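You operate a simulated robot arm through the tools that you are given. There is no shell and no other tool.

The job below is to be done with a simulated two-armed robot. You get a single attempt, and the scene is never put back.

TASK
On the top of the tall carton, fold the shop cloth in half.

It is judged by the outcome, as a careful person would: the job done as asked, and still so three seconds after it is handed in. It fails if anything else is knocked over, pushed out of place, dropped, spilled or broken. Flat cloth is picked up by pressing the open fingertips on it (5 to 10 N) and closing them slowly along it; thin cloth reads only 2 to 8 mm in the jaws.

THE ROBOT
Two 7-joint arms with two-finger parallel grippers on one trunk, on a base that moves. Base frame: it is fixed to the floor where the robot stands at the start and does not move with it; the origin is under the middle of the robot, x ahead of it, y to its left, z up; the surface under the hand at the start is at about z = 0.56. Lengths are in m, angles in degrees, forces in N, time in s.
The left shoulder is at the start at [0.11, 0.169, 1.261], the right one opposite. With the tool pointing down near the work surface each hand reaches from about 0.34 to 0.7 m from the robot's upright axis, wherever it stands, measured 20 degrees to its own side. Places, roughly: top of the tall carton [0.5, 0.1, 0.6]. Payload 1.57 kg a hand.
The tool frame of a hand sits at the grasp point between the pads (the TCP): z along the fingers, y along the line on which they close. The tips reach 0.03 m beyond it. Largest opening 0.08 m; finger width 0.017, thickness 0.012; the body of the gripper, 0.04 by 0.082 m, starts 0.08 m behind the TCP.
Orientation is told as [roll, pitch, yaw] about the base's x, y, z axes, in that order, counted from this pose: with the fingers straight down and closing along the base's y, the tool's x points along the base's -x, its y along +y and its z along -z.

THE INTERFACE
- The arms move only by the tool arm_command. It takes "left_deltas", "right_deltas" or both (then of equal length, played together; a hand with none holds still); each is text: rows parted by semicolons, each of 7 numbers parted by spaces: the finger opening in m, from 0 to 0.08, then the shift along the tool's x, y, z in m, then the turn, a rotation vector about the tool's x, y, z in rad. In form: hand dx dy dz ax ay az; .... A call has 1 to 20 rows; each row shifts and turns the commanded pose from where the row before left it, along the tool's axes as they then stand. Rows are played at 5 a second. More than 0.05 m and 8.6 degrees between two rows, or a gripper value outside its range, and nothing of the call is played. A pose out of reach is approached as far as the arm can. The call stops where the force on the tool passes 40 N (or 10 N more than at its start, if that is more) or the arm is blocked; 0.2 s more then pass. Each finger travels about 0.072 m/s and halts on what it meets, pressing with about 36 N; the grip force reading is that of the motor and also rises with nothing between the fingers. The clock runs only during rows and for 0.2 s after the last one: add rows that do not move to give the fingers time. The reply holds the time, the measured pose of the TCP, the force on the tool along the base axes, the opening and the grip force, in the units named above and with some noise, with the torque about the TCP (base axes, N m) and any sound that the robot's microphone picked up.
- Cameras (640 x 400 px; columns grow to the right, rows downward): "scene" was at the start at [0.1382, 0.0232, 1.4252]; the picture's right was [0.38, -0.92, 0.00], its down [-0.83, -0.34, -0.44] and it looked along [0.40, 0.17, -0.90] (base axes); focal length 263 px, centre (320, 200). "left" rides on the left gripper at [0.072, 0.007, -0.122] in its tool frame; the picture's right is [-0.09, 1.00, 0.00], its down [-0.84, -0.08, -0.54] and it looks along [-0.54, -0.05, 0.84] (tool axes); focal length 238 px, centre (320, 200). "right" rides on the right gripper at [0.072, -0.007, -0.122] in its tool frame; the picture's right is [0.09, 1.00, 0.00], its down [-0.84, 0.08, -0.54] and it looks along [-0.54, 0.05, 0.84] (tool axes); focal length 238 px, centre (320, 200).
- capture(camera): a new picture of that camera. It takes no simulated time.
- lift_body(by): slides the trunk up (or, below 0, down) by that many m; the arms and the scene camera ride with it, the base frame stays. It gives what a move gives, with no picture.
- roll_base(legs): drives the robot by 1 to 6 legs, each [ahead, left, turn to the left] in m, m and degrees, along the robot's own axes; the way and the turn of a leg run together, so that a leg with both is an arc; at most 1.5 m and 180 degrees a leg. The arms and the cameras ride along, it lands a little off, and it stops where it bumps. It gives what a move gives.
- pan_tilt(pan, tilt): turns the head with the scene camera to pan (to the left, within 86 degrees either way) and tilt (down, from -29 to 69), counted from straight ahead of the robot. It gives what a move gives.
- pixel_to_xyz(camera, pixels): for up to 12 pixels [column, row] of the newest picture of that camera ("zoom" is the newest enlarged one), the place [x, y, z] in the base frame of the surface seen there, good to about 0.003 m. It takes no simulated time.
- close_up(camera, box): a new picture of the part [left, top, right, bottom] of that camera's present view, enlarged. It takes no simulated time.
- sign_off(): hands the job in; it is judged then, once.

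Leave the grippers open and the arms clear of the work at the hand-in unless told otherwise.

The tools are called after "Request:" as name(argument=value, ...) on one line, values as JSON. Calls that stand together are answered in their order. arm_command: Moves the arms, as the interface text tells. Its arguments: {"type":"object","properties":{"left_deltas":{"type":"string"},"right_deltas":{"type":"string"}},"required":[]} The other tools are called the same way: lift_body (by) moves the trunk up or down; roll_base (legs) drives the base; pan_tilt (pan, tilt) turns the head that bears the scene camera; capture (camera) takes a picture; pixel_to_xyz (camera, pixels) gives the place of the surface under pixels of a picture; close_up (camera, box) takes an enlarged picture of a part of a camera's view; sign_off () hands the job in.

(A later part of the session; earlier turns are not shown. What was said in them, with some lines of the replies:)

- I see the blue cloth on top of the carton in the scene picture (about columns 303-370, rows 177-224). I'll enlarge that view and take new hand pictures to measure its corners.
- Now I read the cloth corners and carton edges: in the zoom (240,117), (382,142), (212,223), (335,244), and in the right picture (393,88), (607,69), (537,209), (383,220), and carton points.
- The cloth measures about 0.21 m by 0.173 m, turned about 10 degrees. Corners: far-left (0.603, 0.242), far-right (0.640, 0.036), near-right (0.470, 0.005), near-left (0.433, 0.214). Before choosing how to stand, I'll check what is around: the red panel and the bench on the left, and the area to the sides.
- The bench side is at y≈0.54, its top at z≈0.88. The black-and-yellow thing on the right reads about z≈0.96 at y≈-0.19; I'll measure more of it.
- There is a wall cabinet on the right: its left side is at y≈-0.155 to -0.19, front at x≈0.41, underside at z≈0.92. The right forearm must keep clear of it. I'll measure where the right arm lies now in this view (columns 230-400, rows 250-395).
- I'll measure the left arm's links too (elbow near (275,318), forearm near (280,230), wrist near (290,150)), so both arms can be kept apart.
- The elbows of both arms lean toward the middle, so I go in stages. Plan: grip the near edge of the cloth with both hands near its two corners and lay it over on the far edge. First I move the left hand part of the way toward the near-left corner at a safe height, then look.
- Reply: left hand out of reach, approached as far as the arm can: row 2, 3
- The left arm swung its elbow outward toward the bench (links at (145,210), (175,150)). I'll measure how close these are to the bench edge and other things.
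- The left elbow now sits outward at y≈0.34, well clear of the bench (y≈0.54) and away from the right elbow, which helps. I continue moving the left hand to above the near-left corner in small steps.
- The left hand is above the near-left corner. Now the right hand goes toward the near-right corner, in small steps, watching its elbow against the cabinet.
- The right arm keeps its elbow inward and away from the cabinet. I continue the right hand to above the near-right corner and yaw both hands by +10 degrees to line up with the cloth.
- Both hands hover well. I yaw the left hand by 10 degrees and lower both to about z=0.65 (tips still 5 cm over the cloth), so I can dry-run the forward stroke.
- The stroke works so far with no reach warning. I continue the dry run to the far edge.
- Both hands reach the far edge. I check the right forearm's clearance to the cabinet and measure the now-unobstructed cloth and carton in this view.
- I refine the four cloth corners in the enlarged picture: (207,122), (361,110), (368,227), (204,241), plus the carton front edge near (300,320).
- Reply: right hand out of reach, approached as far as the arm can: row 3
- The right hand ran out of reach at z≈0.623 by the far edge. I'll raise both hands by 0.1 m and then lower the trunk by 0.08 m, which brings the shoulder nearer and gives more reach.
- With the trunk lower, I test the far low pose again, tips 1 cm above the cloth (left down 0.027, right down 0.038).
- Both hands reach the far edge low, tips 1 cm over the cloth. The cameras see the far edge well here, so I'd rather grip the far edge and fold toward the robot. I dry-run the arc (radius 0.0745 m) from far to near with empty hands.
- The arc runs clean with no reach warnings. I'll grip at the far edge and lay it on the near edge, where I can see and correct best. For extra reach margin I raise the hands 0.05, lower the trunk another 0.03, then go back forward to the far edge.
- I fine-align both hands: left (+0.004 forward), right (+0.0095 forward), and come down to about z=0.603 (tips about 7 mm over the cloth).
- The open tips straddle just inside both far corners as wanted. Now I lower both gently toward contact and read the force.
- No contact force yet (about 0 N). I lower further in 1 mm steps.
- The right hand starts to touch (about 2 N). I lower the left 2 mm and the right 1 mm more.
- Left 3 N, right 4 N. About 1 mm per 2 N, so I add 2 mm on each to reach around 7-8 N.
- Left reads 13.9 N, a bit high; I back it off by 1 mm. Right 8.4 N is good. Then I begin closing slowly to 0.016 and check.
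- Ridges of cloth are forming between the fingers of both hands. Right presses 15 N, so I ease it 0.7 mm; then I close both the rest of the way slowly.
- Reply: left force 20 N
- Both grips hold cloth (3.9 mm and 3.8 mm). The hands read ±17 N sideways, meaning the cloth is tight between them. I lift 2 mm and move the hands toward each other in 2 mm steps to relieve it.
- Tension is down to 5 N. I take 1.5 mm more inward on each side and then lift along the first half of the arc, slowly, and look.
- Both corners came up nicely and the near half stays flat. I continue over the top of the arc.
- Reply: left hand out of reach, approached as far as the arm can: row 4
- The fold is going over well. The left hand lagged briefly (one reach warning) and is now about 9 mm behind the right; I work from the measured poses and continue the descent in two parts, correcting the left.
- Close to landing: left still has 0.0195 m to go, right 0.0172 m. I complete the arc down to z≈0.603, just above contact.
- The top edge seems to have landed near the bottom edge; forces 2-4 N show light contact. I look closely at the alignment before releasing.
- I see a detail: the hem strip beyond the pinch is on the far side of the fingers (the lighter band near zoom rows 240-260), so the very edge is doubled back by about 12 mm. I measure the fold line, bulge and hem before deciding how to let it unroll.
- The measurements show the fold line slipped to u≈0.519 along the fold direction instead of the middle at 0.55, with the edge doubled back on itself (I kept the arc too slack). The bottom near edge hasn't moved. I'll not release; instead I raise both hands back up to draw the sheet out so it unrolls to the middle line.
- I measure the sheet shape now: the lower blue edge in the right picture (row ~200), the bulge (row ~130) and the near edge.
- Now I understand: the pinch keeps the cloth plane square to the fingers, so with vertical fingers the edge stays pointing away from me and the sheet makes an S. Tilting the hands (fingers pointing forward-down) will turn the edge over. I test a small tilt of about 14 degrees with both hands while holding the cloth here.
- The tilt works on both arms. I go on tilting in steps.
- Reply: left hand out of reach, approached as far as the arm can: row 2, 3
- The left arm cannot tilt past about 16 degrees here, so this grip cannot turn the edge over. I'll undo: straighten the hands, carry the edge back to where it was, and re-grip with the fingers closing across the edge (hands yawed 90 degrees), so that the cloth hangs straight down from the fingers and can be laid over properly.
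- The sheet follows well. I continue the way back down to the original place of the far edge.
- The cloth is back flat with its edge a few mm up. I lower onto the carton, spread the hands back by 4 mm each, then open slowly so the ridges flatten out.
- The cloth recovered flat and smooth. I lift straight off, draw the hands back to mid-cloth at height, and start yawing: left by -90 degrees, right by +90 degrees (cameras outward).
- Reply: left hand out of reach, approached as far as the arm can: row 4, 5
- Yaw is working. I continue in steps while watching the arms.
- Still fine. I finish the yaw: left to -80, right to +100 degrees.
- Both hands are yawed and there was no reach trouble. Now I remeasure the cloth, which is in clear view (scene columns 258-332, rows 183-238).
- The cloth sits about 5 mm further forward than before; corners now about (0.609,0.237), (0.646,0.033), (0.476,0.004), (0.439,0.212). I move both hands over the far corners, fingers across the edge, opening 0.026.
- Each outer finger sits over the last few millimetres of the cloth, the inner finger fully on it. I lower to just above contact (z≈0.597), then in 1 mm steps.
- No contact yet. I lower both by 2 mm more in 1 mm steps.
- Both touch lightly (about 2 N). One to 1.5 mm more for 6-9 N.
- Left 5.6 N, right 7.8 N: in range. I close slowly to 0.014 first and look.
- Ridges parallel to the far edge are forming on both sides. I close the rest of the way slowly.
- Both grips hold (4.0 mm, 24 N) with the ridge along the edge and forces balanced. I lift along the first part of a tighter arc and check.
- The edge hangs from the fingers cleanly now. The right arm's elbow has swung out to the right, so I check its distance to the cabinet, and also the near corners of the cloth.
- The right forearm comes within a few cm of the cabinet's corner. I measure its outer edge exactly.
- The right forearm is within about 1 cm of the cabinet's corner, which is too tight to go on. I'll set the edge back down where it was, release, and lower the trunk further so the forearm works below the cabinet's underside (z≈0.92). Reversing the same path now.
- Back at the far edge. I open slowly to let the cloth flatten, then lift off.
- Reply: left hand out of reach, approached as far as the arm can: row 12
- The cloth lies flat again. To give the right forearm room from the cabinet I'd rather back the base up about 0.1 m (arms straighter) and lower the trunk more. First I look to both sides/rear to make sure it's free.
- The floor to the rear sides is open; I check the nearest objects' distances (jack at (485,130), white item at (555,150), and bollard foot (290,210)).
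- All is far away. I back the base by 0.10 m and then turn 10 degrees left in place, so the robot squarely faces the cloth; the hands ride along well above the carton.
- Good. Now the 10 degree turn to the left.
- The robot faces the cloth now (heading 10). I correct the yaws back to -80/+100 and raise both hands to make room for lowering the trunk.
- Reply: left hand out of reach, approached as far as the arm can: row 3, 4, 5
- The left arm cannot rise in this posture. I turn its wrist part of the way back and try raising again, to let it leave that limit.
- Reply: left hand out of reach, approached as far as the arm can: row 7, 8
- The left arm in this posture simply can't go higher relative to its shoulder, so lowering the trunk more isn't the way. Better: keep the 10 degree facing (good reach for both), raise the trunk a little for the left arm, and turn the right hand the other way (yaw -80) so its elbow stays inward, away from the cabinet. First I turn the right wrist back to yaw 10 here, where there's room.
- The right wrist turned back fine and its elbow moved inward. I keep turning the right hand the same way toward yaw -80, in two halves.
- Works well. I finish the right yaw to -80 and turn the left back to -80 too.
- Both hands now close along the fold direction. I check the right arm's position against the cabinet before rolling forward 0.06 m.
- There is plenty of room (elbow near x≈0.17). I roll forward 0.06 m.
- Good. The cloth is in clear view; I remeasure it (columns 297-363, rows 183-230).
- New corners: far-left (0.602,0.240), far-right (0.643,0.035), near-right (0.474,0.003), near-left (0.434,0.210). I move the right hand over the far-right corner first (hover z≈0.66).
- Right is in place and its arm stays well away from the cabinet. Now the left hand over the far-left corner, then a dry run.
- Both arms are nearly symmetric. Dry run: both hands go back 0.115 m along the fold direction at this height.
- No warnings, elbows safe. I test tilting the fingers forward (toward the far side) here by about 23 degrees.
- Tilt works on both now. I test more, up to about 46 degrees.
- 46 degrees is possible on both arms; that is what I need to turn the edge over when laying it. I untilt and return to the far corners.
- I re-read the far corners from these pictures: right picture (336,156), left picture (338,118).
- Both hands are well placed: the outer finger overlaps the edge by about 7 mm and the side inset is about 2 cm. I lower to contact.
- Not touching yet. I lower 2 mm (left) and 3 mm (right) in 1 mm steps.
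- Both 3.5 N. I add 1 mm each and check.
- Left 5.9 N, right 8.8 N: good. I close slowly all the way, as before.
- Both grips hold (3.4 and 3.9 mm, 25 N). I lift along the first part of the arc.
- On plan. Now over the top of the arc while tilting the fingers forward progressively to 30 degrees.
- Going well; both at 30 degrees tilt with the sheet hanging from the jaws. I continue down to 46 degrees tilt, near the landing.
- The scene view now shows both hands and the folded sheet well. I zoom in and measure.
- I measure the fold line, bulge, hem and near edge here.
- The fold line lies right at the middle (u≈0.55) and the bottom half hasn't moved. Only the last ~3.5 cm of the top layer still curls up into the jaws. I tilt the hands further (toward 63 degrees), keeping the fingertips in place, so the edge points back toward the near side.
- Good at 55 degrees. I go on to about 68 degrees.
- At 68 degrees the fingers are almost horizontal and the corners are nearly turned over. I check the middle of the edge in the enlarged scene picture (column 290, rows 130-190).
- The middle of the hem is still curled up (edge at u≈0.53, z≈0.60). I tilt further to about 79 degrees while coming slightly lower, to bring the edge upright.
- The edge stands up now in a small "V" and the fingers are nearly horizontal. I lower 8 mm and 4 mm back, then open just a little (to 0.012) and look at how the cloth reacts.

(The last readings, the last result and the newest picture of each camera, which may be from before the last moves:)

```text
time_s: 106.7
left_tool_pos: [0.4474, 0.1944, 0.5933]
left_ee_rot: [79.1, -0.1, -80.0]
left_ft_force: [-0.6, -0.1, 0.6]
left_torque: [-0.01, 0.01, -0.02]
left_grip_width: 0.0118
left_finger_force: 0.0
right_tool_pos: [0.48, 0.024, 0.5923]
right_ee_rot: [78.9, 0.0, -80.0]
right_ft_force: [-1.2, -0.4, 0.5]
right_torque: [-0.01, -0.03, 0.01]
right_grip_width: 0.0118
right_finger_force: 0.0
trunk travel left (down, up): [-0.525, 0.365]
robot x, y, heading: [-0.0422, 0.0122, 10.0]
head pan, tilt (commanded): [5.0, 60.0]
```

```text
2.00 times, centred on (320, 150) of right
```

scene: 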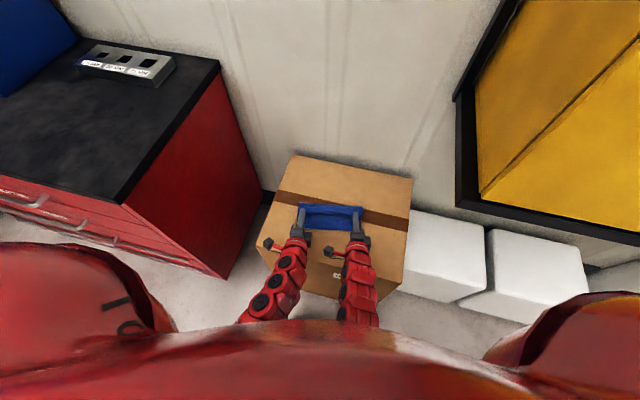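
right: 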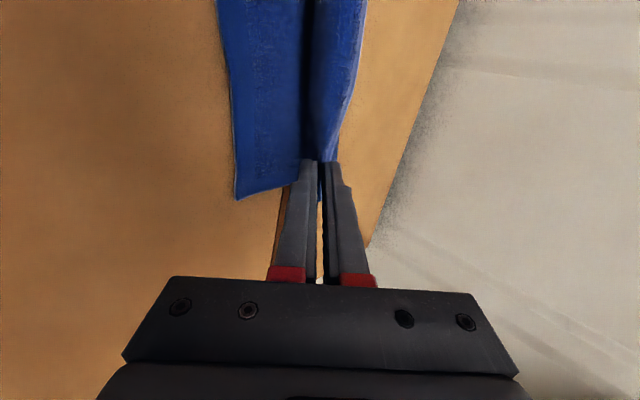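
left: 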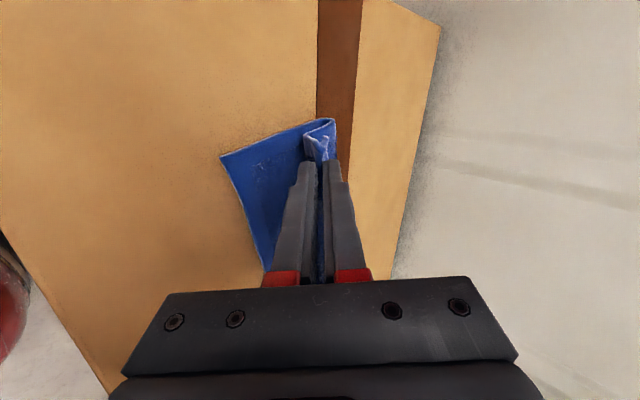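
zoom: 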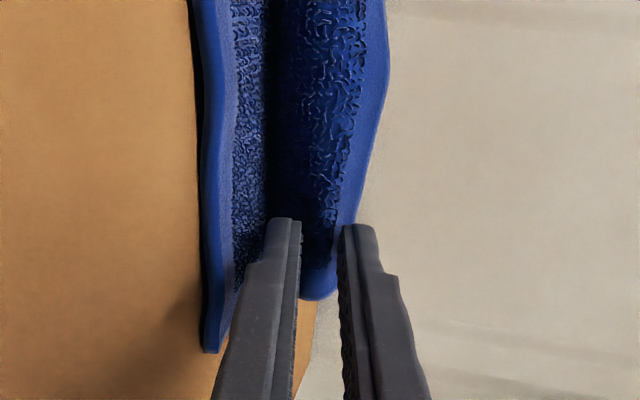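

The cloth is loose now; the last flap stands up between the fingers, leaning away. The upper finger blocks it from springing over, so I withdraw both hands straight back along the fingers, slowly, and look.

Request:
arm_command(left_deltas="0.014 0 0 -0.006 0 0 0;0.014 0 0 -0.008 0 0 0;0.014 0 0 -0.01 0 0 0;0.014 0 0 -0.01 0 0 0;0.014 0 0 -0.01 0 0 0;0.014 0 0 0 0 0 0", right_deltas="0.014 0 0 -0.006 0 0 0;0.014 0 0 -0.008 0 0 0;0.014 0 0 -0.01 0 0 0;0.014 0 0 -0.01 0 0 0;0.014 0 0 -0.01 0 0 0;0.014 0 0 0 0 0 0")

Request:
close_up(camera="scene", box=[270, 180, 400, 260])

Request:
close_up(camera="left", box=[200, 50, 440, 250])

Request:
close_up(camera="right", box=[200, 50, 440, 250])

```text
time_s: 108.1
left_tool_pos: [0.4035, 0.1875, 0.6011]
left_ee_rot: [79.3, -0.1, -79.9]
left_ft_force: [0.3, -0.3, 0.0]
left_torque: [-0.02, -0.01, 0.0]
left_grip_width: 0.014
left_finger_force: 0.0
right_tool_pos: [0.4367, 0.0161, 0.5994]
right_ee_rot: [78.8, 0.0, -80.0]
right_ft_force: [0.2, -0.4, 0.3]
right_torque: [-0.02, 0.01, 0.03]
right_grip_width: 0.0138
right_finger_force: 0.1
trunk travel left (down, up): [-0.525, 0.365]
robot x, y, heading: [-0.0391, 0.011, 9.9]
head pan, tilt (commanded): [5.0, 60.0]
```

```text
4.92 times, centred on (335, 220) of scene
```

zoom: 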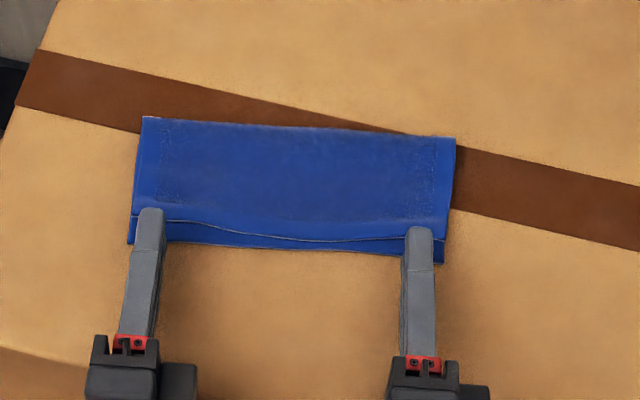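

```text
2.00 times, centred on (320, 150) of left
```

zoom: 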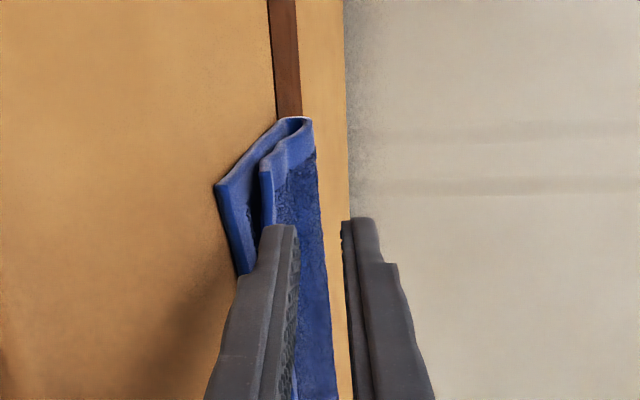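

```text
2.00 times, centred on (320, 150) of right
```

zoom: 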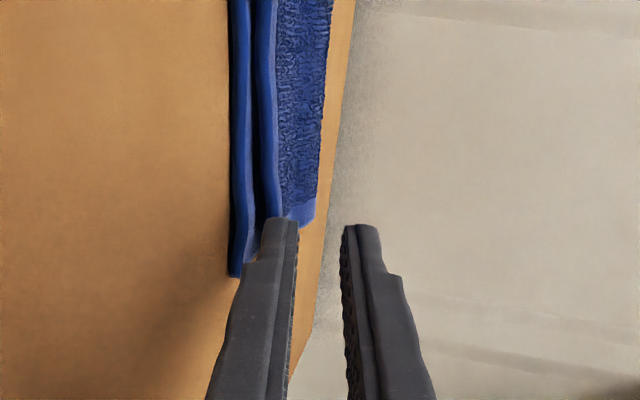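

The flap sprang over: the cloth is folded in half with the edges nearly matching. I withdraw the fingers fully, straight back.

Request:
arm_command(left_deltas="0.014 0 0 -0.008 0 0 0;0.014 0 0 -0.01 0 0 0;0.014 0 0 -0.012 0 0 0;0.014 0 0 -0.012 0 0 0", right_deltas="0.014 0 0 -0.008 0 0 0;0.014 0 0 -0.01 0 0 0;0.014 0 0 -0.012 0 0 0;0.014 0 0 -0.012 0 0 0")

Request:
close_up(camera="scene", box=[270, 180, 400, 260])

Request:
close_up(camera="left", box=[200, 50, 440, 250])

```text
time_s: 109.1
left_tool_pos: [0.3689, 0.1794, 0.6023]
left_ee_rot: [78.5, 0.1, -80.0]
left_ft_force: [0.3, -0.2, -0.1]
left_torque: [0.01, 0.01, -0.02]
left_grip_width: 0.0142
left_finger_force: 0.1
right_tool_pos: [0.4126, 0.0115, 0.6123]
right_ee_rot: [79.7, 0.4, -80.3]
right_ft_force: [0.3, 0.3, -1.0]
right_torque: [0.03, -0.01, -0.03]
right_grip_width: 0.0142
right_finger_force: 0.0
trunk travel left (down, up): [-0.525, 0.365]
robot x, y, heading: [-0.0417, 0.016, 9.9]
head pan, tilt (commanded): [5.0, 60.0]
```

```text
4.92 times, centred on (335, 220) of scene
```

zoom: 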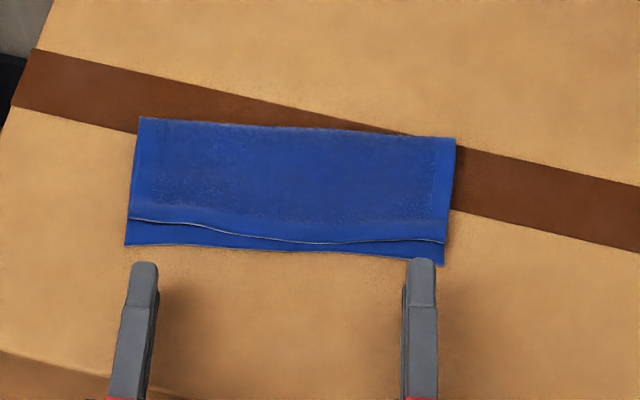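

```text
2.00 times, centred on (320, 150) of left
```

zoom: 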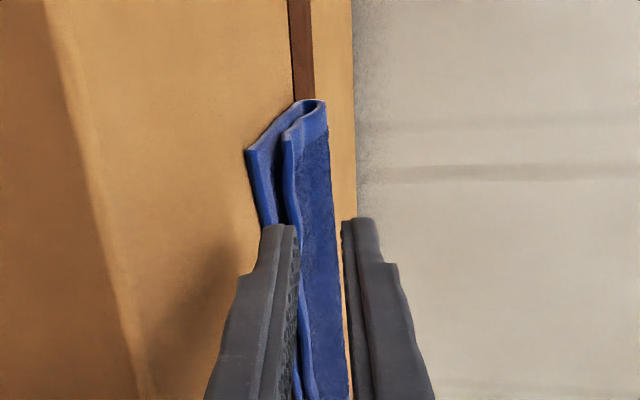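

A clean fold. I measure the top edge against the bottom edge along the front to see how well they match.

Request:
close_up(camera="scene", box=[290, 195, 370, 245])

Request:
pixel_to_xyz(camera="zoom", pixels=[[50, 100], [200, 100], [350, 150], [500, 180]])

```text
8.00 times, centred on (330, 220) of scene
```

zoom: 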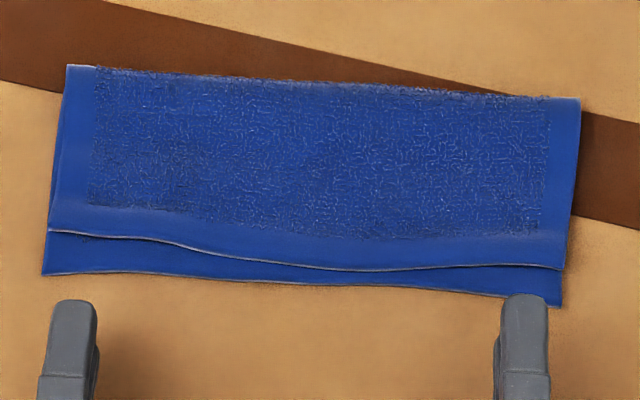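

```text
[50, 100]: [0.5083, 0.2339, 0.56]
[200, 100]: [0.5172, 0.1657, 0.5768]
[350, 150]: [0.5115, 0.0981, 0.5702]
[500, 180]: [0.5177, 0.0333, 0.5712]
```

Request:
pixel_to_xyz(camera="zoom", pixels=[[52, 230], [150, 240], [300, 267], [430, 267], [558, 268], [45, 272], [150, 270], [300, 282], [430, 289], [555, 303], [70, 68], [578, 102]])

```text
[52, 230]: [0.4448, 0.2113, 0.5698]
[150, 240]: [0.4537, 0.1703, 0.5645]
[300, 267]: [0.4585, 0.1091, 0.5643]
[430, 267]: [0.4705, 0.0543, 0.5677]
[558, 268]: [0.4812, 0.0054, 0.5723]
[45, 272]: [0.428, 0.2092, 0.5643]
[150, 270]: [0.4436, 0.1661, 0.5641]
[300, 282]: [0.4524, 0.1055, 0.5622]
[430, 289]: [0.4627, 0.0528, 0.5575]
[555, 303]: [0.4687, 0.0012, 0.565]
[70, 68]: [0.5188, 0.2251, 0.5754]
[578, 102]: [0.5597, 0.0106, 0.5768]
```

The fold line is right (u≈0.55), and the top edge is short of the bottom edge by 7 mm in the middle and 13-17 mm at the corners. That is already folded in half, but I'd like it closer. I'll raise the hands, straighten them to vertical, and then gently press and slide the top layer about 1 cm toward the near edge. First raise both by 6 cm.

Request:
arm_command(left_deltas="0.014 0 0.0147 -0.0029 0 0 0;0.014 0 0.0147 -0.0029 0 0 0;0.014 0 0.0147 -0.0029 0 0 0;0.014 0 0.0147 -0.0029 0 0 0;0.014 0 0 0 0 0 0", right_deltas="0.014 0 0.0147 -0.0029 0 0 0;0.014 0 0.0147 -0.0029 0 0 0;0.014 0 0.0147 -0.0029 0 0 0;0.014 0 0.0147 -0.0029 0 0 0;0.014 0 0 0 0 0 0")

Request:
capture(camera="scene")

```text
time_s: 110.5
left_tool_pos: [0.3702, 0.1753, 0.6679]
left_ee_rot: [78.5, 0.6, -80.2]
left_ft_force: [-0.1, -0.5, 0.3]
left_torque: [-0.02, 0.03, 0.0]
left_grip_width: 0.0139
left_finger_force: 0.1
right_tool_pos: [0.4386, 0.0312, 0.7107]
right_ee_rot: [84.8, 2.6, -79.2]
right_ft_force: [-0.1, 0.3, -0.9]
right_torque: [-0.01, -0.01, -0.03]
right_grip_width: 0.014
right_finger_force: 0.0
trunk travel left (down, up): [-0.525, 0.365]
robot x, y, heading: [-0.0444, 0.0095, 10.1]
head pan, tilt (commanded): [5.0, 60.0]
stopped in row 5 (right hand): the arm was blocked; the commanded pose is now the measured one
```

```text
taken
```

scene: 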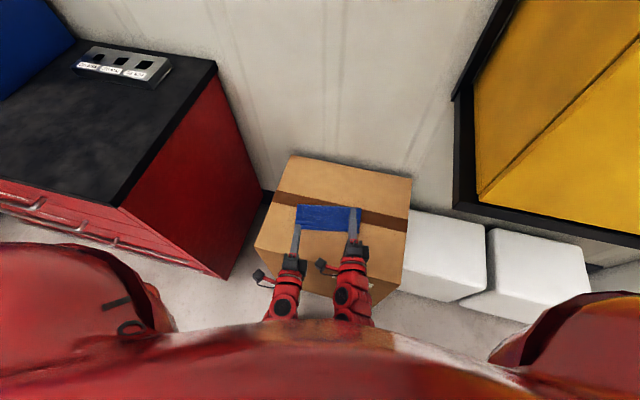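

The right arm got blocked (probably near the robot's own body) and stopped; its pose is held. Untilting moves the wrists up and away from the body, so I untilt the right hand in small steps first.

Request:
arm_command(right_deltas="0.014 0 0 0 0.08 0 0;0.014 0 0 0 0.08 0 0;0.014 0 0 0 0.08 0 0;0.014 0 0 0 0.08 0 0")

Request:
capture(camera="scene")

```text
time_s: 111.5
left_tool_pos: [0.3708, 0.1785, 0.6672]
left_ee_rot: [78.4, 0.2, -80.0]
left_ft_force: [-0.8, 0.5, 0.3]
left_torque: [0.02, 0.0, -0.02]
left_grip_width: 0.014
left_finger_force: 0.1
right_tool_pos: [0.4378, 0.0312, 0.7063]
right_ee_rot: [65.8, 2.3, -79.7]
right_ft_force: [0.8, 0.1, 0.4]
right_torque: [-0.01, 0.03, -0.02]
right_grip_width: 0.0137
right_finger_force: 0.0
trunk travel left (down, up): [-0.525, 0.365]
robot x, y, heading: [-0.0457, 0.01, 9.9]
head pan, tilt (commanded): [5.0, 60.0]
```

```text
taken
```

scene: 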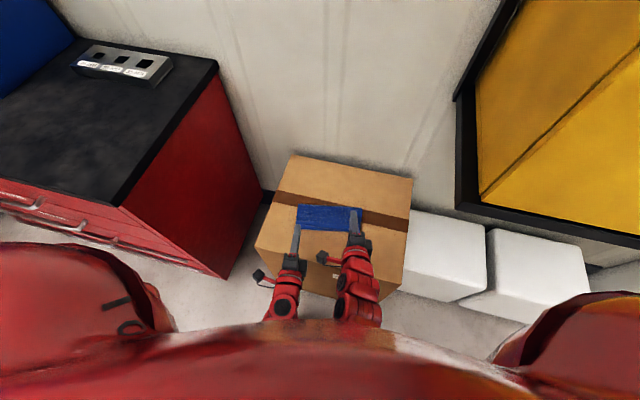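

Freed. I continue untilting the right hand to about 20 degrees, then the left.

Request:
arm_command(right_deltas="0.014 0 0 0 0.1 0 0;0.014 0 0 0 0.1 0 0;0.014 0 0 0 0.1 0 0;0.014 0 0 0 0.1 0 0;0.014 0 0 0 0.1 0 0;0.014 0 0 0 0.1 0 0;0.014 0 0 0 0.1 0 0;0.014 0 0 0 0.1 0 0")

Request:
arm_command(left_deltas="0.014 0 0 0 0.1 0 0;0.014 0 0 0 0.1 0 0;0.014 0 0 0 0.1 0 0;0.014 0 0 0 0.1 0 0;0.014 0 0 0 0.1 0 0;0.014 0 0 0 0.1 0 0;0.014 0 0 0 0.1 0 0;0.014 0 0 0 0.1 0 0;0.014 0 0 0 0.1 0 0;0.014 0 0 0 0.1 0 0")

Request:
capture(camera="scene")

```text
time_s: 113.3
left_tool_pos: [0.3666, 0.1801, 0.6685]
left_ee_rot: [79.1, 0.1, -80.0]
left_ft_force: [-0.1, -0.4, 0.2]
left_torque: [-0.01, 0.02, -0.02]
left_grip_width: 0.014
left_finger_force: 0.0
right_tool_pos: [0.4471, 0.0331, 0.6713]
right_ee_rot: [35.1, 2.2, -79.4]
right_ft_force: [0.0, 0.4, 0.2]
right_torque: [0.0, -0.01, -0.03]
right_grip_width: 0.0141
right_finger_force: 0.1
right hand out of reach, approached as far as the arm can: row 1, 2, 3, 4, 5, 6, 7
trunk travel left (down, up): [-0.525, 0.365]
robot x, y, heading: [-0.0423, 0.0108, 9.8]
head pan, tilt (commanded): [5.0, 60.0]
```

```text
time_s: 115.7
left_tool_pos: [0.3457, 0.2738, 0.6187]
left_ee_rot: [25.7, 19.1, -85.3]
left_ft_force: [-0.6, -0.5, 0.0]
left_torque: [0.03, -0.02, 0.0]
left_grip_width: 0.0141
left_finger_force: 0.0
left hand out of reach, approached as far as the arm can: row 4, 5, 6, 7, 8
right_tool_pos: [0.4517, 0.0218, 0.6752]
right_ee_rot: [35.8, 2.5, -81.4]
right_ft_force: [0.3, 0.7, 0.9]
right_torque: [0.03, -0.03, 0.0]
right_grip_width: 0.0139
right_finger_force: 0.1
trunk travel left (down, up): [-0.525, 0.365]
robot x, y, heading: [-0.0397, 0.0112, 9.7]
head pan, tilt (commanded): [5.0, 60.0]
stopped in row 10 (left hand): the arm was blocked; the commanded pose is now the measured one
```

```text
taken
```

scene: 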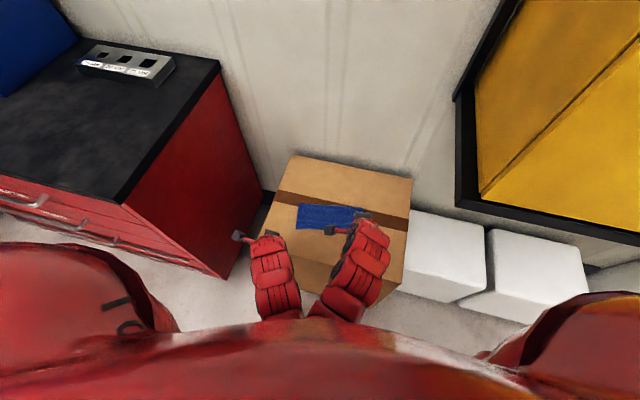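

The left arm was blocked too; the two forearms are close together near the robot's body. I stop and look more closely before the next move.

Request:
pan_tilt(pan=5, tilt=69)

Request:
capture(camera="scene")

Request:
capture(camera="left")

Request:
capture(camera="right")

```text
time_s: 116.4
left_tool_pos: [0.346, 0.2727, 0.6211]
left_ee_rot: [25.8, 19.1, -85.4]
left_ft_force: [-0.4, 0.7, -0.3]
left_torque: [0.02, -0.01, 0.03]
left_grip_width: 0.0141
left_finger_force: 0.0
right_tool_pos: [0.4538, 0.023, 0.6768]
right_ee_rot: [35.9, 2.5, -81.4]
right_ft_force: [0.7, -0.3, 0.0]
right_torque: [-0.02, 0.0, -0.01]
right_grip_width: 0.0142
right_finger_force: 0.1
trunk travel left (down, up): [-0.525, 0.365]
robot x, y, heading: [-0.0448, 0.011, 10.1]
head pan, tilt (commanded): [5.0, 68.8]
```

```text
taken
```

scene: 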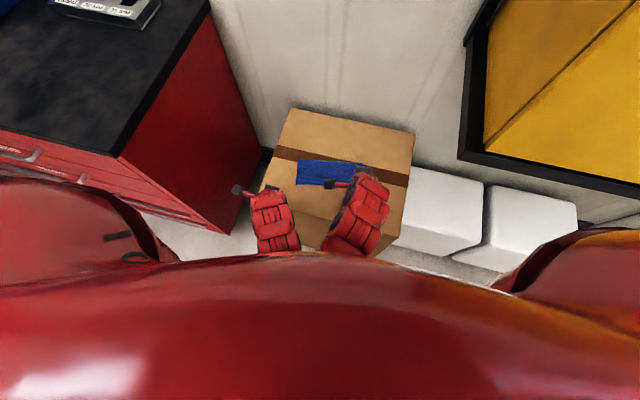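

```text
taken
```

left: 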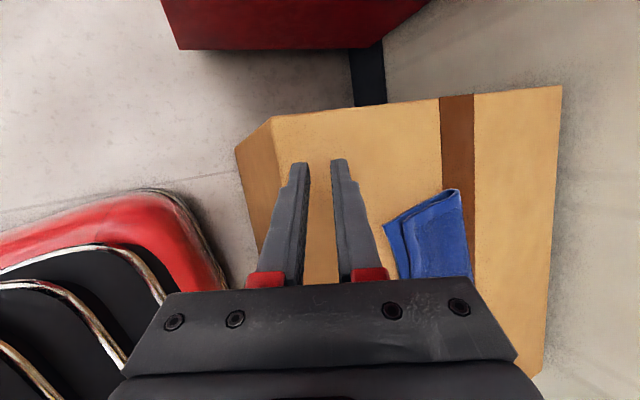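

```text
taken
```

right: 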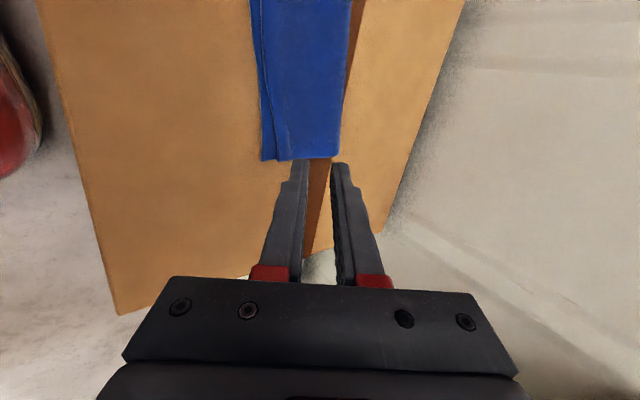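

The cloth is undisturbed. I free up space: the right hand goes forward over the cloth at height (about z=0.68), away from the robot's body, and then untilts.

Request:
arm_command(right_deltas="0.014 0 0.0122 0.0088 0 0 0;0.014 0 0.0122 0.0088 0 0 0;0.014 0 0.0122 0.0088 0 0 0;0.014 0 0.0122 0.0088 0 0 0;0.014 0 0 0 0.08 0 0;0.014 0 0 0 0.08 0 0;0.014 0 0 0 0.08 0 0")

Request:
pan_tilt(pan=5, tilt=60)

Request:
capture(camera="scene")

```text
time_s: 118.0
left_tool_pos: [0.346, 0.2705, 0.6212]
left_ee_rot: [25.8, 19.0, -85.4]
left_ft_force: [0.3, 0.1, 1.0]
left_torque: [-0.01, -0.01, 0.02]
left_grip_width: 0.0139
left_finger_force: 0.1
right_tool_pos: [0.5125, 0.0328, 0.6763]
right_ee_rot: [22.1, 2.5, -81.2]
right_ft_force: [-0.1, -0.4, -1.0]
right_torque: [0.0, 0.0, 0.01]
right_grip_width: 0.0139
right_finger_force: 0.0
trunk travel left (down, up): [-0.525, 0.365]
robot x, y, heading: [-0.0422, 0.0104, 10.0]
head pan, tilt (commanded): [5.0, 68.8]
```

```text
time_s: 118.7
left_tool_pos: [0.3474, 0.2707, 0.6212]
left_ee_rot: [25.8, 18.9, -85.4]
left_ft_force: [-0.9, 0.2, 0.5]
left_torque: [0.01, 0.01, 0.01]
left_grip_width: 0.0142
left_finger_force: 0.0
right_tool_pos: [0.512, 0.0323, 0.6766]
right_ee_rot: [22.1, 2.5, -81.4]
right_ft_force: [-0.8, 0.2, 0.3]
right_torque: [0.0, 0.0, 0.0]
right_grip_width: 0.0139
right_finger_force: 0.0
trunk travel left (down, up): [-0.525, 0.365]
robot x, y, heading: [-0.0429, 0.0099, 9.9]
head pan, tilt (commanded): [5.0, 60.0]
```

```text
taken
```

scene: 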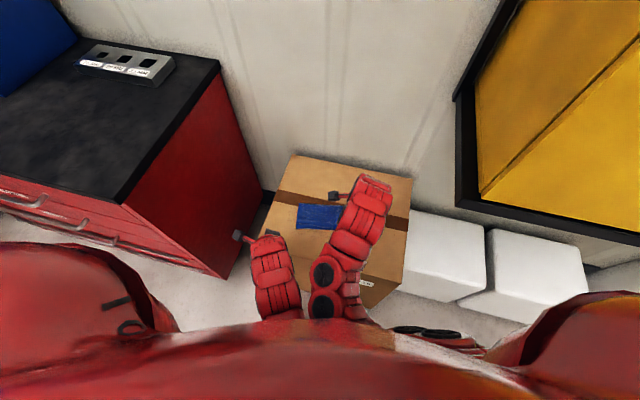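

The right arm is free. The left was probably held up by the right elbow, so I move the left hand up, left and forward in small steps.

Request:
arm_command(left_deltas="0.014 0.012 0.0125 -0.0011 0 0 0;0.014 0.012 0.0125 -0.0011 0 0 0;0.014 0.012 0.0125 -0.0011 0 0 0;0.014 0.012 0.0125 -0.0011 0 0 0")

Request:
capture(camera="scene")

```text
time_s: 119.7
left_tool_pos: [0.3913, 0.3131, 0.6637]
left_ee_rot: [26.4, 18.4, -84.7]
left_ft_force: [1.1, 0.7, 0.8]
left_torque: [0.02, 0.02, 0.0]
left_grip_width: 0.014
left_finger_force: 0.1
right_tool_pos: [0.5072, 0.0349, 0.6713]
right_ee_rot: [21.4, 2.4, -80.9]
right_ft_force: [1.4, -0.3, 0.1]
right_torque: [-0.03, 0.0, -0.02]
right_grip_width: 0.0143
right_finger_force: 0.0
trunk travel left (down, up): [-0.525, 0.365]
robot x, y, heading: [-0.0425, 0.0089, 9.7]
head pan, tilt (commanded): [5.0, 60.0]
```

```text
taken
```

scene: 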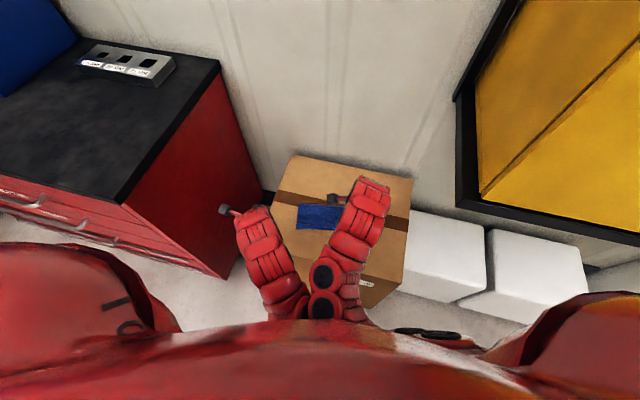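

The elbows still touch lightly (the right hand shifted 5 mm). I extend the right hand further forward and slightly right so its elbow straightens away.

Request:
arm_command(right_deltas="0.014 -0.005 0.0185 0.0065 0 0 0;0.014 -0.005 0.0185 0.0065 0 0 0;0.014 -0.005 0.0185 0.0065 0 0 0;0.014 -0.005 0.0185 0.0065 0 0 0;0.014 0 0 0 0.08 0 0;0.014 0 0 0 0.08 0 0;0.014 0 0 0 0.08 0 0;0.014 0 0 0 0.08 0 0")

Request:
capture(camera="scene")

```text
time_s: 121.5
left_tool_pos: [0.3888, 0.3122, 0.6611]
left_ee_rot: [25.8, 19.0, -85.2]
left_ft_force: [0.6, -0.6, -0.8]
left_torque: [0.02, 0.02, 0.01]
left_grip_width: 0.0141
left_finger_force: 0.0
right_tool_pos: [0.5933, 0.0223, 0.6776]
right_ee_rot: [3.6, 2.5, -81.3]
right_ft_force: [0.0, 0.2, 0.2]
right_torque: [0.01, -0.03, 0.03]
right_grip_width: 0.0142
right_finger_force: 0.0
trunk travel left (down, up): [-0.525, 0.365]
robot x, y, heading: [-0.0399, 0.0097, 9.8]
head pan, tilt (commanded): [5.0, 60.0]
```

```text
taken
```

scene: 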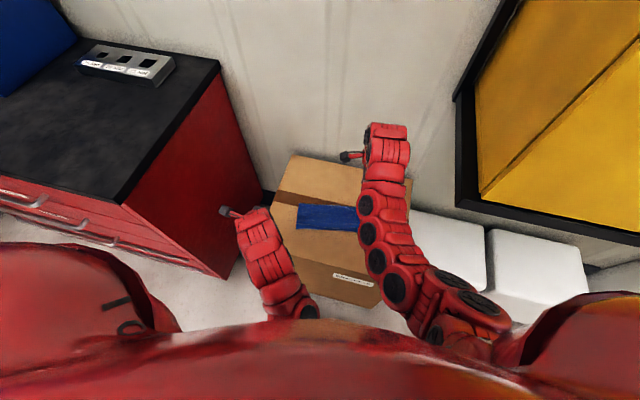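

The arms are apart now. I move the left hand forward/up and turn it back to the upright orientation.

Request:
arm_command(left_deltas="0.014 0.0092 0.0172 0 0 0 0;0.014 0.0092 0.0172 0 0 0 0;0.014 0.0092 0.0172 0 0 0 0;0.014 0.0092 0.0172 0 0 0 0")

Request:
arm_command(left_deltas="0.014 0 0 0 0.0922 -0.0613 -0.0333;0.014 0 0 0 0.0922 -0.0613 -0.0333;0.014 0 0 0 0.0922 -0.0613 -0.0333;0.014 0 0 0 0.0922 -0.0613 -0.0333;0.014 0 0 0 0.0922 -0.0613 -0.0333")

Request:
capture(camera="scene")

```text
time_s: 122.5
left_tool_pos: [0.4479, 0.3413, 0.7021]
left_ee_rot: [25.7, 19.0, -85.5]
left_ft_force: [-0.8, 1.2, 0.0]
left_torque: [0.0, -0.02, 0.05]
left_grip_width: 0.0141
left_finger_force: 0.1
right_tool_pos: [0.5933, 0.0232, 0.6783]
right_ee_rot: [3.7, 2.6, -81.3]
right_ft_force: [0.2, -0.2, 0.3]
right_torque: [0.01, -0.01, 0.0]
right_grip_width: 0.0139
right_finger_force: 0.0
trunk travel left (down, up): [-0.525, 0.365]
robot x, y, heading: [-0.0384, 0.012, 9.7]
head pan, tilt (commanded): [5.0, 60.0]
```

```text
time_s: 123.7
left_tool_pos: [0.4462, 0.341, 0.701]
left_ee_rot: [0.0, -0.1, -80.0]
left_ft_force: [1.1, -0.8, 1.1]
left_torque: [0.01, -0.01, -0.03]
left_grip_width: 0.014
left_finger_force: 0.0
right_tool_pos: [0.5934, 0.0235, 0.6777]
right_ee_rot: [3.8, 2.4, -81.3]
right_ft_force: [-0.1, -0.8, 0.8]
right_torque: [-0.04, 0.01, 0.0]
right_grip_width: 0.0141
right_finger_force: 0.1
trunk travel left (down, up): [-0.525, 0.365]
robot x, y, heading: [-0.0409, 0.0122, 9.7]
head pan, tilt (commanded): [5.0, 60.0]
```

```text
taken
```

scene: 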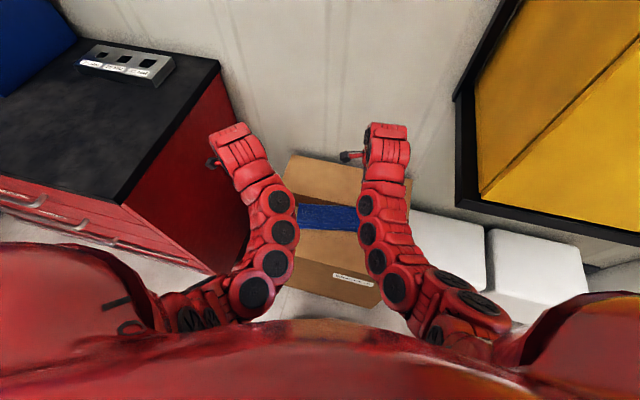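

Both hands are upright and clear. I check the folded cloth again.

Request:
close_up(camera="scene", box=[285, 190, 375, 246])

Request:
capture(camera="left")

Request:
capture(camera="right")

```text
7.11 times, centred on (330, 218) of scene
```

zoom: 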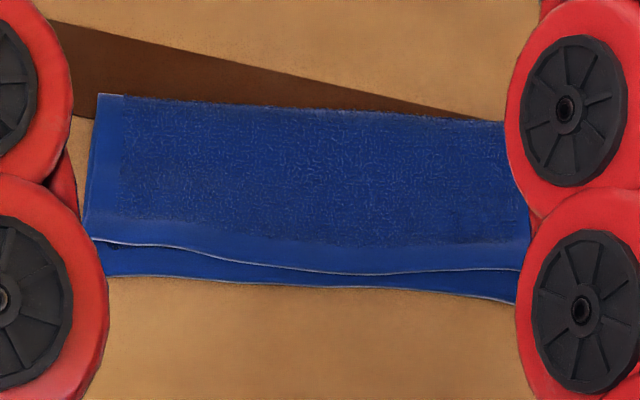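

```text
taken
```

left: 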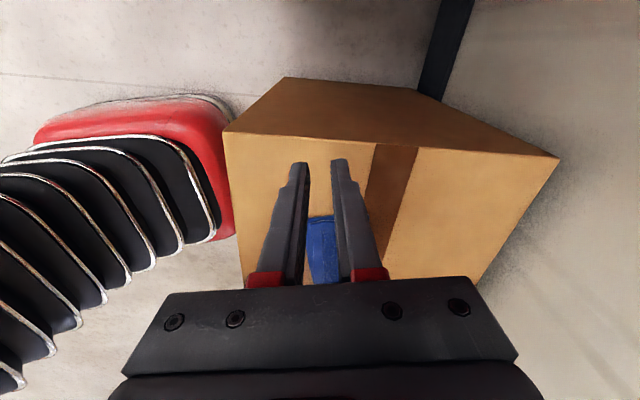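

```text
taken
```

right: 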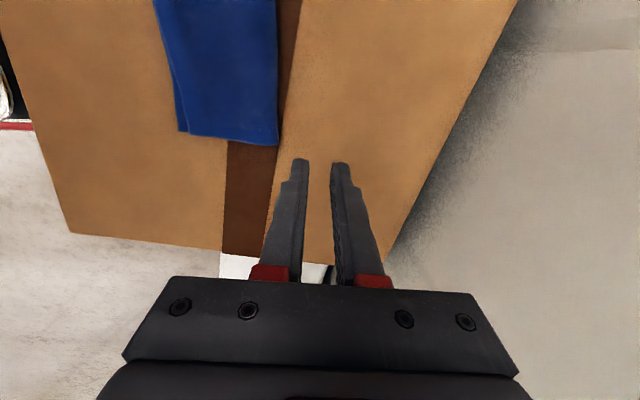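

The fold is neat; I'll try one gentle alignment of the left corner: closed fingertips lightly pressed on the top layer near its left corner, slid about 1.4 cm toward the near edge. First I bring the left hand over it at a safe height.

Request:
arm_command(left_deltas="0 -0.0181 -0.0011 0.0075 0 0 0;0 -0.0181 -0.0011 0.0075 0 0 0;0 -0.0181 -0.0011 0.0075 0 0 0;0 -0.0181 -0.0011 0.0075 0 0 0;0 -0.0181 -0.0011 0.0075 0 0 0;0 -0.0181 -0.0011 0.0075 0 0 0;0 -0.0181 -0.0011 0.0075 0 0 0;0 -0.0181 -0.0011 0.0075 0 0 0")

Request:
capture(camera="scene")

Request:
close_up(camera="left", box=[180, 50, 460, 260])

```text
time_s: 125.5
left_tool_pos: [0.4635, 0.1973, 0.6408]
left_ee_rot: [0.1, -0.1, -80.0]
left_ft_force: [0.1, 0.5, 0.2]
left_torque: [0.04, 0.02, 0.0]
left_grip_width: 0.0
left_finger_force: 21.1
right_tool_pos: [0.5932, 0.0228, 0.6786]
right_ee_rot: [3.9, 2.5, -81.4]
right_ft_force: [-0.2, -0.4, 0.0]
right_torque: [0.0, 0.0, -0.02]
right_grip_width: 0.0142
right_finger_force: 0.1
trunk travel left (down, up): [-0.525, 0.365]
robot x, y, heading: [-0.0395, 0.0103, 9.7]
head pan, tilt (commanded): [5.0, 60.0]
```

```text
taken
```

scene: 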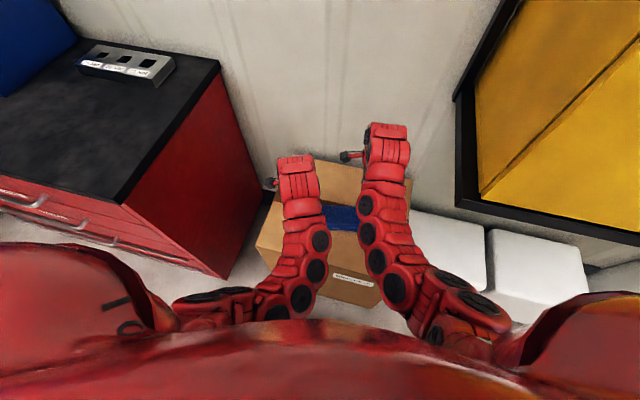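

```text
1.90 times, centred on (320, 155) of left
```

zoom: 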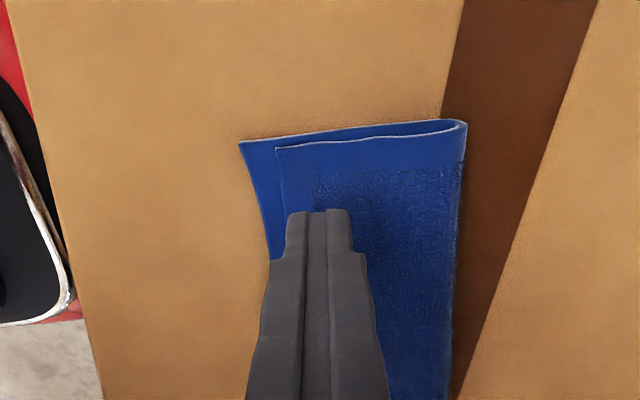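

I see the top-left corner at (278,148) and the bottom-left at (240,142) in the zoom. I lower the closed left fingertips to just above the cloth.

Request:
arm_command(left_deltas="0 0 0 0.01 0 0 0;0 0 0 0.01 0 0 0;0 0 0 0.01 0 0 0;0 0 0 0.004 0 0 0;0 0 0 0 0 0 0")

```text
time_s: 126.7
left_tool_pos: [0.4625, 0.1991, 0.6066]
left_ee_rot: [0.0, -0.1, -79.8]
left_ft_force: [0.2, 0.2, 1.0]
left_torque: [-0.03, 0.02, 0.0]
left_grip_width: 0.0
left_finger_force: 21.1
right_tool_pos: [0.5939, 0.0228, 0.6785]
right_ee_rot: [3.8, 2.5, -81.3]
right_ft_force: [-0.6, -0.3, 0.1]
right_torque: [0.0, -0.01, 0.01]
right_grip_width: 0.0142
right_finger_force: 0.0
trunk travel left (down, up): [-0.525, 0.365]
robot x, y, heading: [-0.0432, 0.0138, 9.8]
head pan, tilt (commanded): [5.0, 60.0]
```

Request:
arm_command(left_deltas="0 0 0 0.002 0 0 0;0 0 0 0.002 0 0 0;0 0 0 0.002 0 0 0;0 0 0 0.001 0 0 0;0 0 0 0 0 0 0")

```text
time_s: 127.9
left_tool_pos: [0.4631, 0.1969, 0.5996]
left_ee_rot: [0.2, -0.1, -79.9]
left_ft_force: [-0.1, -0.1, 0.7]
left_torque: [0.01, 0.02, -0.01]
left_grip_width: 0.0
left_finger_force: 21.4
right_tool_pos: [0.5937, 0.0233, 0.678]
right_ee_rot: [3.8, 2.5, -81.3]
right_ft_force: [-0.4, 0.3, -0.1]
right_torque: [-0.03, 0.03, 0.04]
right_grip_width: 0.0137
right_finger_force: 0.1
trunk travel left (down, up): [-0.525, 0.365]
robot x, y, heading: [-0.0419, 0.0117, 10.1]
head pan, tilt (commanded): [5.0, 60.0]
```

Still about no force (tip at z≈0.570). I go down 2 mm more.

Request:
arm_command(left_deltas="0 0 0 0.001 0 0 0;0 0 0 0.001 0 0 0;0 0 0 0 0 0 0")

```text
time_s: 128.7
left_tool_pos: [0.4635, 0.1981, 0.5984]
left_ee_rot: [0.1, 0.0, -79.9]
left_ft_force: [0.1, -0.8, 2.2]
left_torque: [-0.01, 0.01, -0.02]
left_grip_width: 0.0
left_finger_force: 21.6
right_tool_pos: [0.5927, 0.0227, 0.6787]
right_ee_rot: [3.9, 2.5, -81.3]
right_ft_force: [0.0, -0.3, -0.1]
right_torque: [0.01, -0.03, -0.04]
right_grip_width: 0.014
right_finger_force: 0.0
trunk travel left (down, up): [-0.525, 0.365]
robot x, y, heading: [-0.0423, 0.0102, 9.7]
head pan, tilt (commanded): [5.0, 60.0]
```

About 2 N: a light press. I slide 6 mm toward the near edge and look at what moves.

Request:
arm_command(left_deltas="0 0 -0.002 0 0 0 0;0 0 -0.002 0 0 0 0;0 0 -0.002 0 0 0 0;0 0 0 0 0 0 0")

Request:
close_up(camera="left", box=[180, 50, 460, 260])

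Request:
pixel_to_xyz(camera="zoom", pixels=[[320, 100]])

```text
time_s: 129.7
left_tool_pos: [0.457, 0.1964, 0.5976]
left_ee_rot: [0.1, -0.1, -79.8]
left_ft_force: [0.3, -0.3, 0.8]
left_torque: [-0.01, 0.01, 0.01]
left_grip_width: 0.0
left_finger_force: 20.9
right_tool_pos: [0.5941, 0.024, 0.6775]
right_ee_rot: [3.8, 2.4, -81.2]
right_ft_force: [-0.4, 0.3, -0.2]
right_torque: [-0.01, 0.0, -0.02]
right_grip_width: 0.0142
right_finger_force: 0.0
trunk travel left (down, up): [-0.525, 0.365]
robot x, y, heading: [-0.0388, 0.011, 9.9]
head pan, tilt (commanded): [5.0, 60.0]
```

```text
1.90 times, centred on (320, 155) of left
```

zoom: 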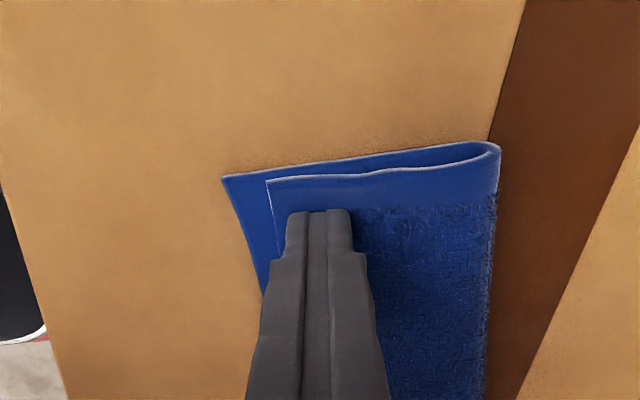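

```text
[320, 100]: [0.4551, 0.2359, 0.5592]
```

Request:
pixel_to_xyz(camera="zoom", pixels=[[270, 184], [226, 181], [494, 150], [275, 210], [250, 240]])

Request:
arm_command(left_deltas="0 0 0 0.001 0 0 0;0 0 0 0.0007 0 0 0;0 0 0 0 0 0 0")

```text
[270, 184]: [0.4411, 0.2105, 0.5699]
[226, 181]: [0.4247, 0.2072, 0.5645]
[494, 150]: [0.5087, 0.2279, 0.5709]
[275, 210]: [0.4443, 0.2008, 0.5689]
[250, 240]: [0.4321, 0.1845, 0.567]
```

```text
time_s: 130.5
left_tool_pos: [0.4564, 0.1966, 0.5967]
left_ee_rot: [0.1, 0.0, -79.9]
left_ft_force: [-1.0, -0.8, 2.5]
left_torque: [0.0, 0.04, -0.01]
left_grip_width: 0.0003
left_finger_force: 21.5
right_tool_pos: [0.5922, 0.0223, 0.6792]
right_ee_rot: [3.7, 2.5, -81.2]
right_ft_force: [0.1, -0.1, 1.0]
right_torque: [0.0, 0.02, -0.01]
right_grip_width: 0.014
right_finger_force: 0.2
trunk travel left (down, up): [-0.525, 0.365]
robot x, y, heading: [-0.042, 0.0105, 10.1]
head pan, tilt (commanded): [5.0, 60.0]
```

The press moves both layers together (top corner and bottom corner shifted about 3.5 mm alike), so this slide doesn't improve the match; I stop here and lift the left hand straight off.

Request:
arm_command(left_deltas="0 0 0 -0.005 0 0 0;0 0 0 -0.015 0 0 0;0 0 0 -0.02 0 0 0;0 0 0 -0.02 0 0 0;0 0 0 -0.02 0 0 0")

Request:
close_up(camera="left", box=[180, 50, 460, 260])

Request:
capture(camera="scene")

```text
time_s: 131.7
left_tool_pos: [0.456, 0.1984, 0.6764]
left_ee_rot: [0.1, -0.1, -80.1]
left_ft_force: [0.1, 0.1, 0.1]
left_torque: [-0.01, 0.0, 0.0]
left_grip_width: 0.0001
left_finger_force: 21.6
right_tool_pos: [0.5938, 0.023, 0.6779]
right_ee_rot: [3.7, 2.4, -81.3]
right_ft_force: [1.2, 0.7, 0.6]
right_torque: [0.01, 0.0, 0.01]
right_grip_width: 0.0143
right_finger_force: 0.0
trunk travel left (down, up): [-0.525, 0.365]
robot x, y, heading: [-0.041, 0.0095, 9.8]
head pan, tilt (commanded): [5.0, 60.0]
```

```text
1.90 times, centred on (320, 155) of left
```

zoom: 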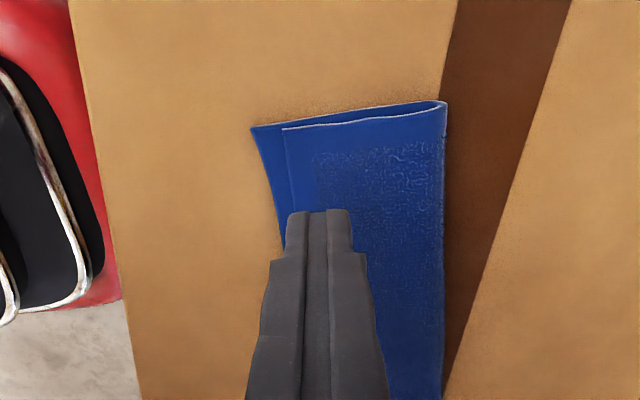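

```text
taken
```

scene: 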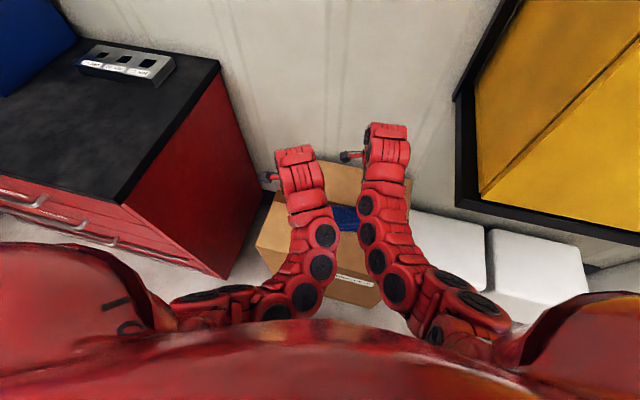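

The cloth is untouched by the lift and stays folded. Now I retreat: left hand outward to the left and up with the gripper open, right hand up and a little to the right, gripper open.

Request:
arm_command(left_deltas="0 0.01 0 -0.004 0 0 0;0 0.018 0 -0.004 0 0 0;0 0.018 0 -0.004 0 0 0;0.02 0.018 0 -0.004 0 0 0;0.04 0.018 0 -0.004 0 0 0;0.06 0.018 0 -0.004 0 0 0;0.08 0.018 0 0 0 0 0;0.08 0.018 0 0 0 0 0;0.08 0 0 0 0 0 0", right_deltas="0.014 0 0 -0.005 0 0 0;0.014 0 0 -0.006 0 0 0;0.014 -0.006 0 -0.006 0 0 0;0.02 -0.006 0 -0.006 0 0 0;0.04 -0.006 0 -0.006 0 0 0;0.06 -0.006 0 -0.006 0 0 0;0.08 -0.006 0 0 0 0 0;0.08 0 0 0 0 0 0;0.08 0 0 0 0 0 0")

Request:
capture(camera="scene")

Request:
close_up(camera="scene", box=[285, 190, 375, 246])

```text
time_s: 133.7
left_tool_pos: [0.4328, 0.3314, 0.7005]
left_ee_rot: [0.1, 0.0, -79.9]
left_ft_force: [0.0, -0.4, 0.0]
left_torque: [-0.01, 0.02, 0.03]
left_grip_width: 0.08
left_finger_force: 0.1
right_tool_pos: [0.5961, -0.0079, 0.7123]
right_ee_rot: [3.8, 2.5, -81.3]
right_ft_force: [-0.8, -0.9, -0.2]
right_torque: [0.0, 0.0, -0.02]
right_grip_width: 0.0799
right_finger_force: 0.2
trunk travel left (down, up): [-0.525, 0.365]
robot x, y, heading: [-0.0429, 0.0078, 9.7]
head pan, tilt (commanded): [5.0, 60.0]
```

```text
taken
```

scene: 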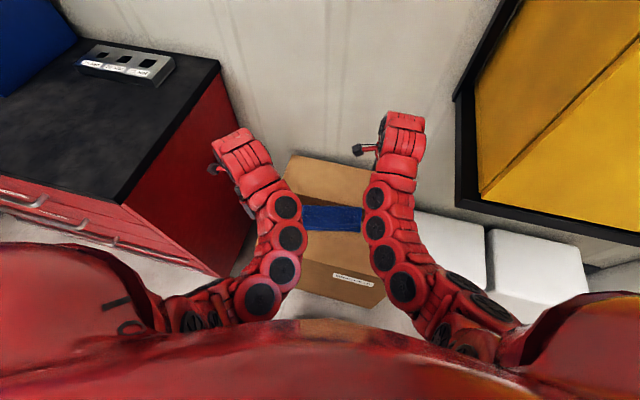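

```text
7.11 times, centred on (330, 218) of scene
```

zoom: 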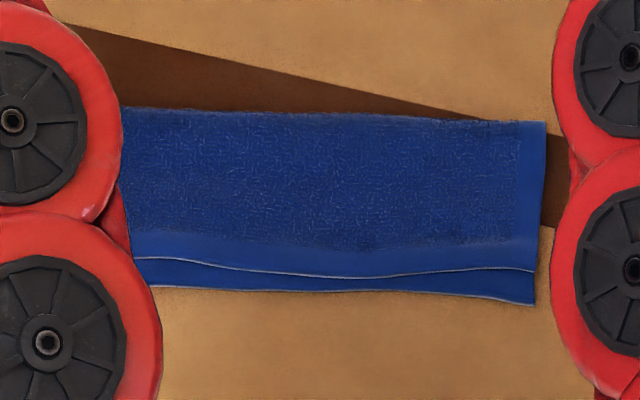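

The fold holds. A last measurement of the mismatch and of the carton's corners (to be sure nothing moved).

Request:
pixel_to_xyz(camera="zoom", pixels=[[150, 256], [300, 268], [440, 268], [530, 267], [160, 284], [300, 288], [440, 290], [530, 300], [300, 117], [540, 126], [140, 110], [400, 200]])

Request:
pixel_to_xyz(camera="scene", pixels=[[292, 157], [262, 240], [404, 182], [385, 278], [380, 300], [300, 285]])

```text
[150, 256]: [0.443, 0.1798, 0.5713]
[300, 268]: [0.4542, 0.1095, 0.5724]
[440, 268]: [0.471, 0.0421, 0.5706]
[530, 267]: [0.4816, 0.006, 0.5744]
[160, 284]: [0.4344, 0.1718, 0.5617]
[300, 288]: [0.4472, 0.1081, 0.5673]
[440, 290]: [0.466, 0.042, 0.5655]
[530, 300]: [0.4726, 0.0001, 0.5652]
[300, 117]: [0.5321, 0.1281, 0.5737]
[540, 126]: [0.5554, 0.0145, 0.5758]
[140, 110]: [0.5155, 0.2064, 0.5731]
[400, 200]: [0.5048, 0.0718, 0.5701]
```

```text
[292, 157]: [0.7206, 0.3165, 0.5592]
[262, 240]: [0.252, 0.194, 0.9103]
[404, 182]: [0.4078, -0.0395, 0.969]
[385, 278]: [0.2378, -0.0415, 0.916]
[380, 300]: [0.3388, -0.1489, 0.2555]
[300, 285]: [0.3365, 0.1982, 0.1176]
```

The carton hasn't moved. The cloth is folded in half, with edges matching within about 5-10 mm and about 15 mm at the left corner. The grippers are open and the arms are clear of the cloth and everything else. I hand the job in.

Request:
sign_off()

```text
The job is handed in.
```

The shop cloth is folded in half on top of the tall carton, and I've handed the job in. I don't have the judging result.

- **Fold:** the crease runs along the middle of the cloth. The top edge stops short of the bottom edge by about 5–10 mm along most of its length, and by about 15 mm at the left corner.
- **How it went:** my first grip curled the edge back on itself, and the second brought the right forearm close to the wall cabinet. Both times I laid the cloth back flat and tried again. I shifted the robot's stance and gripped the far edge a different way for the fold that worked.
- **One thing that didn't help:** I tried to slide the left corner of the top layer to match the edges better. Both layers moved together by about 3–4 mm, so I stopped there.
- **Surroundings:** the last view showed the carton in its original place, and I saw nothing knocked over or dropped. The right and then the left arm were stopped once each while I pulled back. The left one had most likely met the right elbow. The pictures after that showed the cloth undisturbed.

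At hand-in, both grippers were open and both hands were well above the carton, off to the sides of the cloth.
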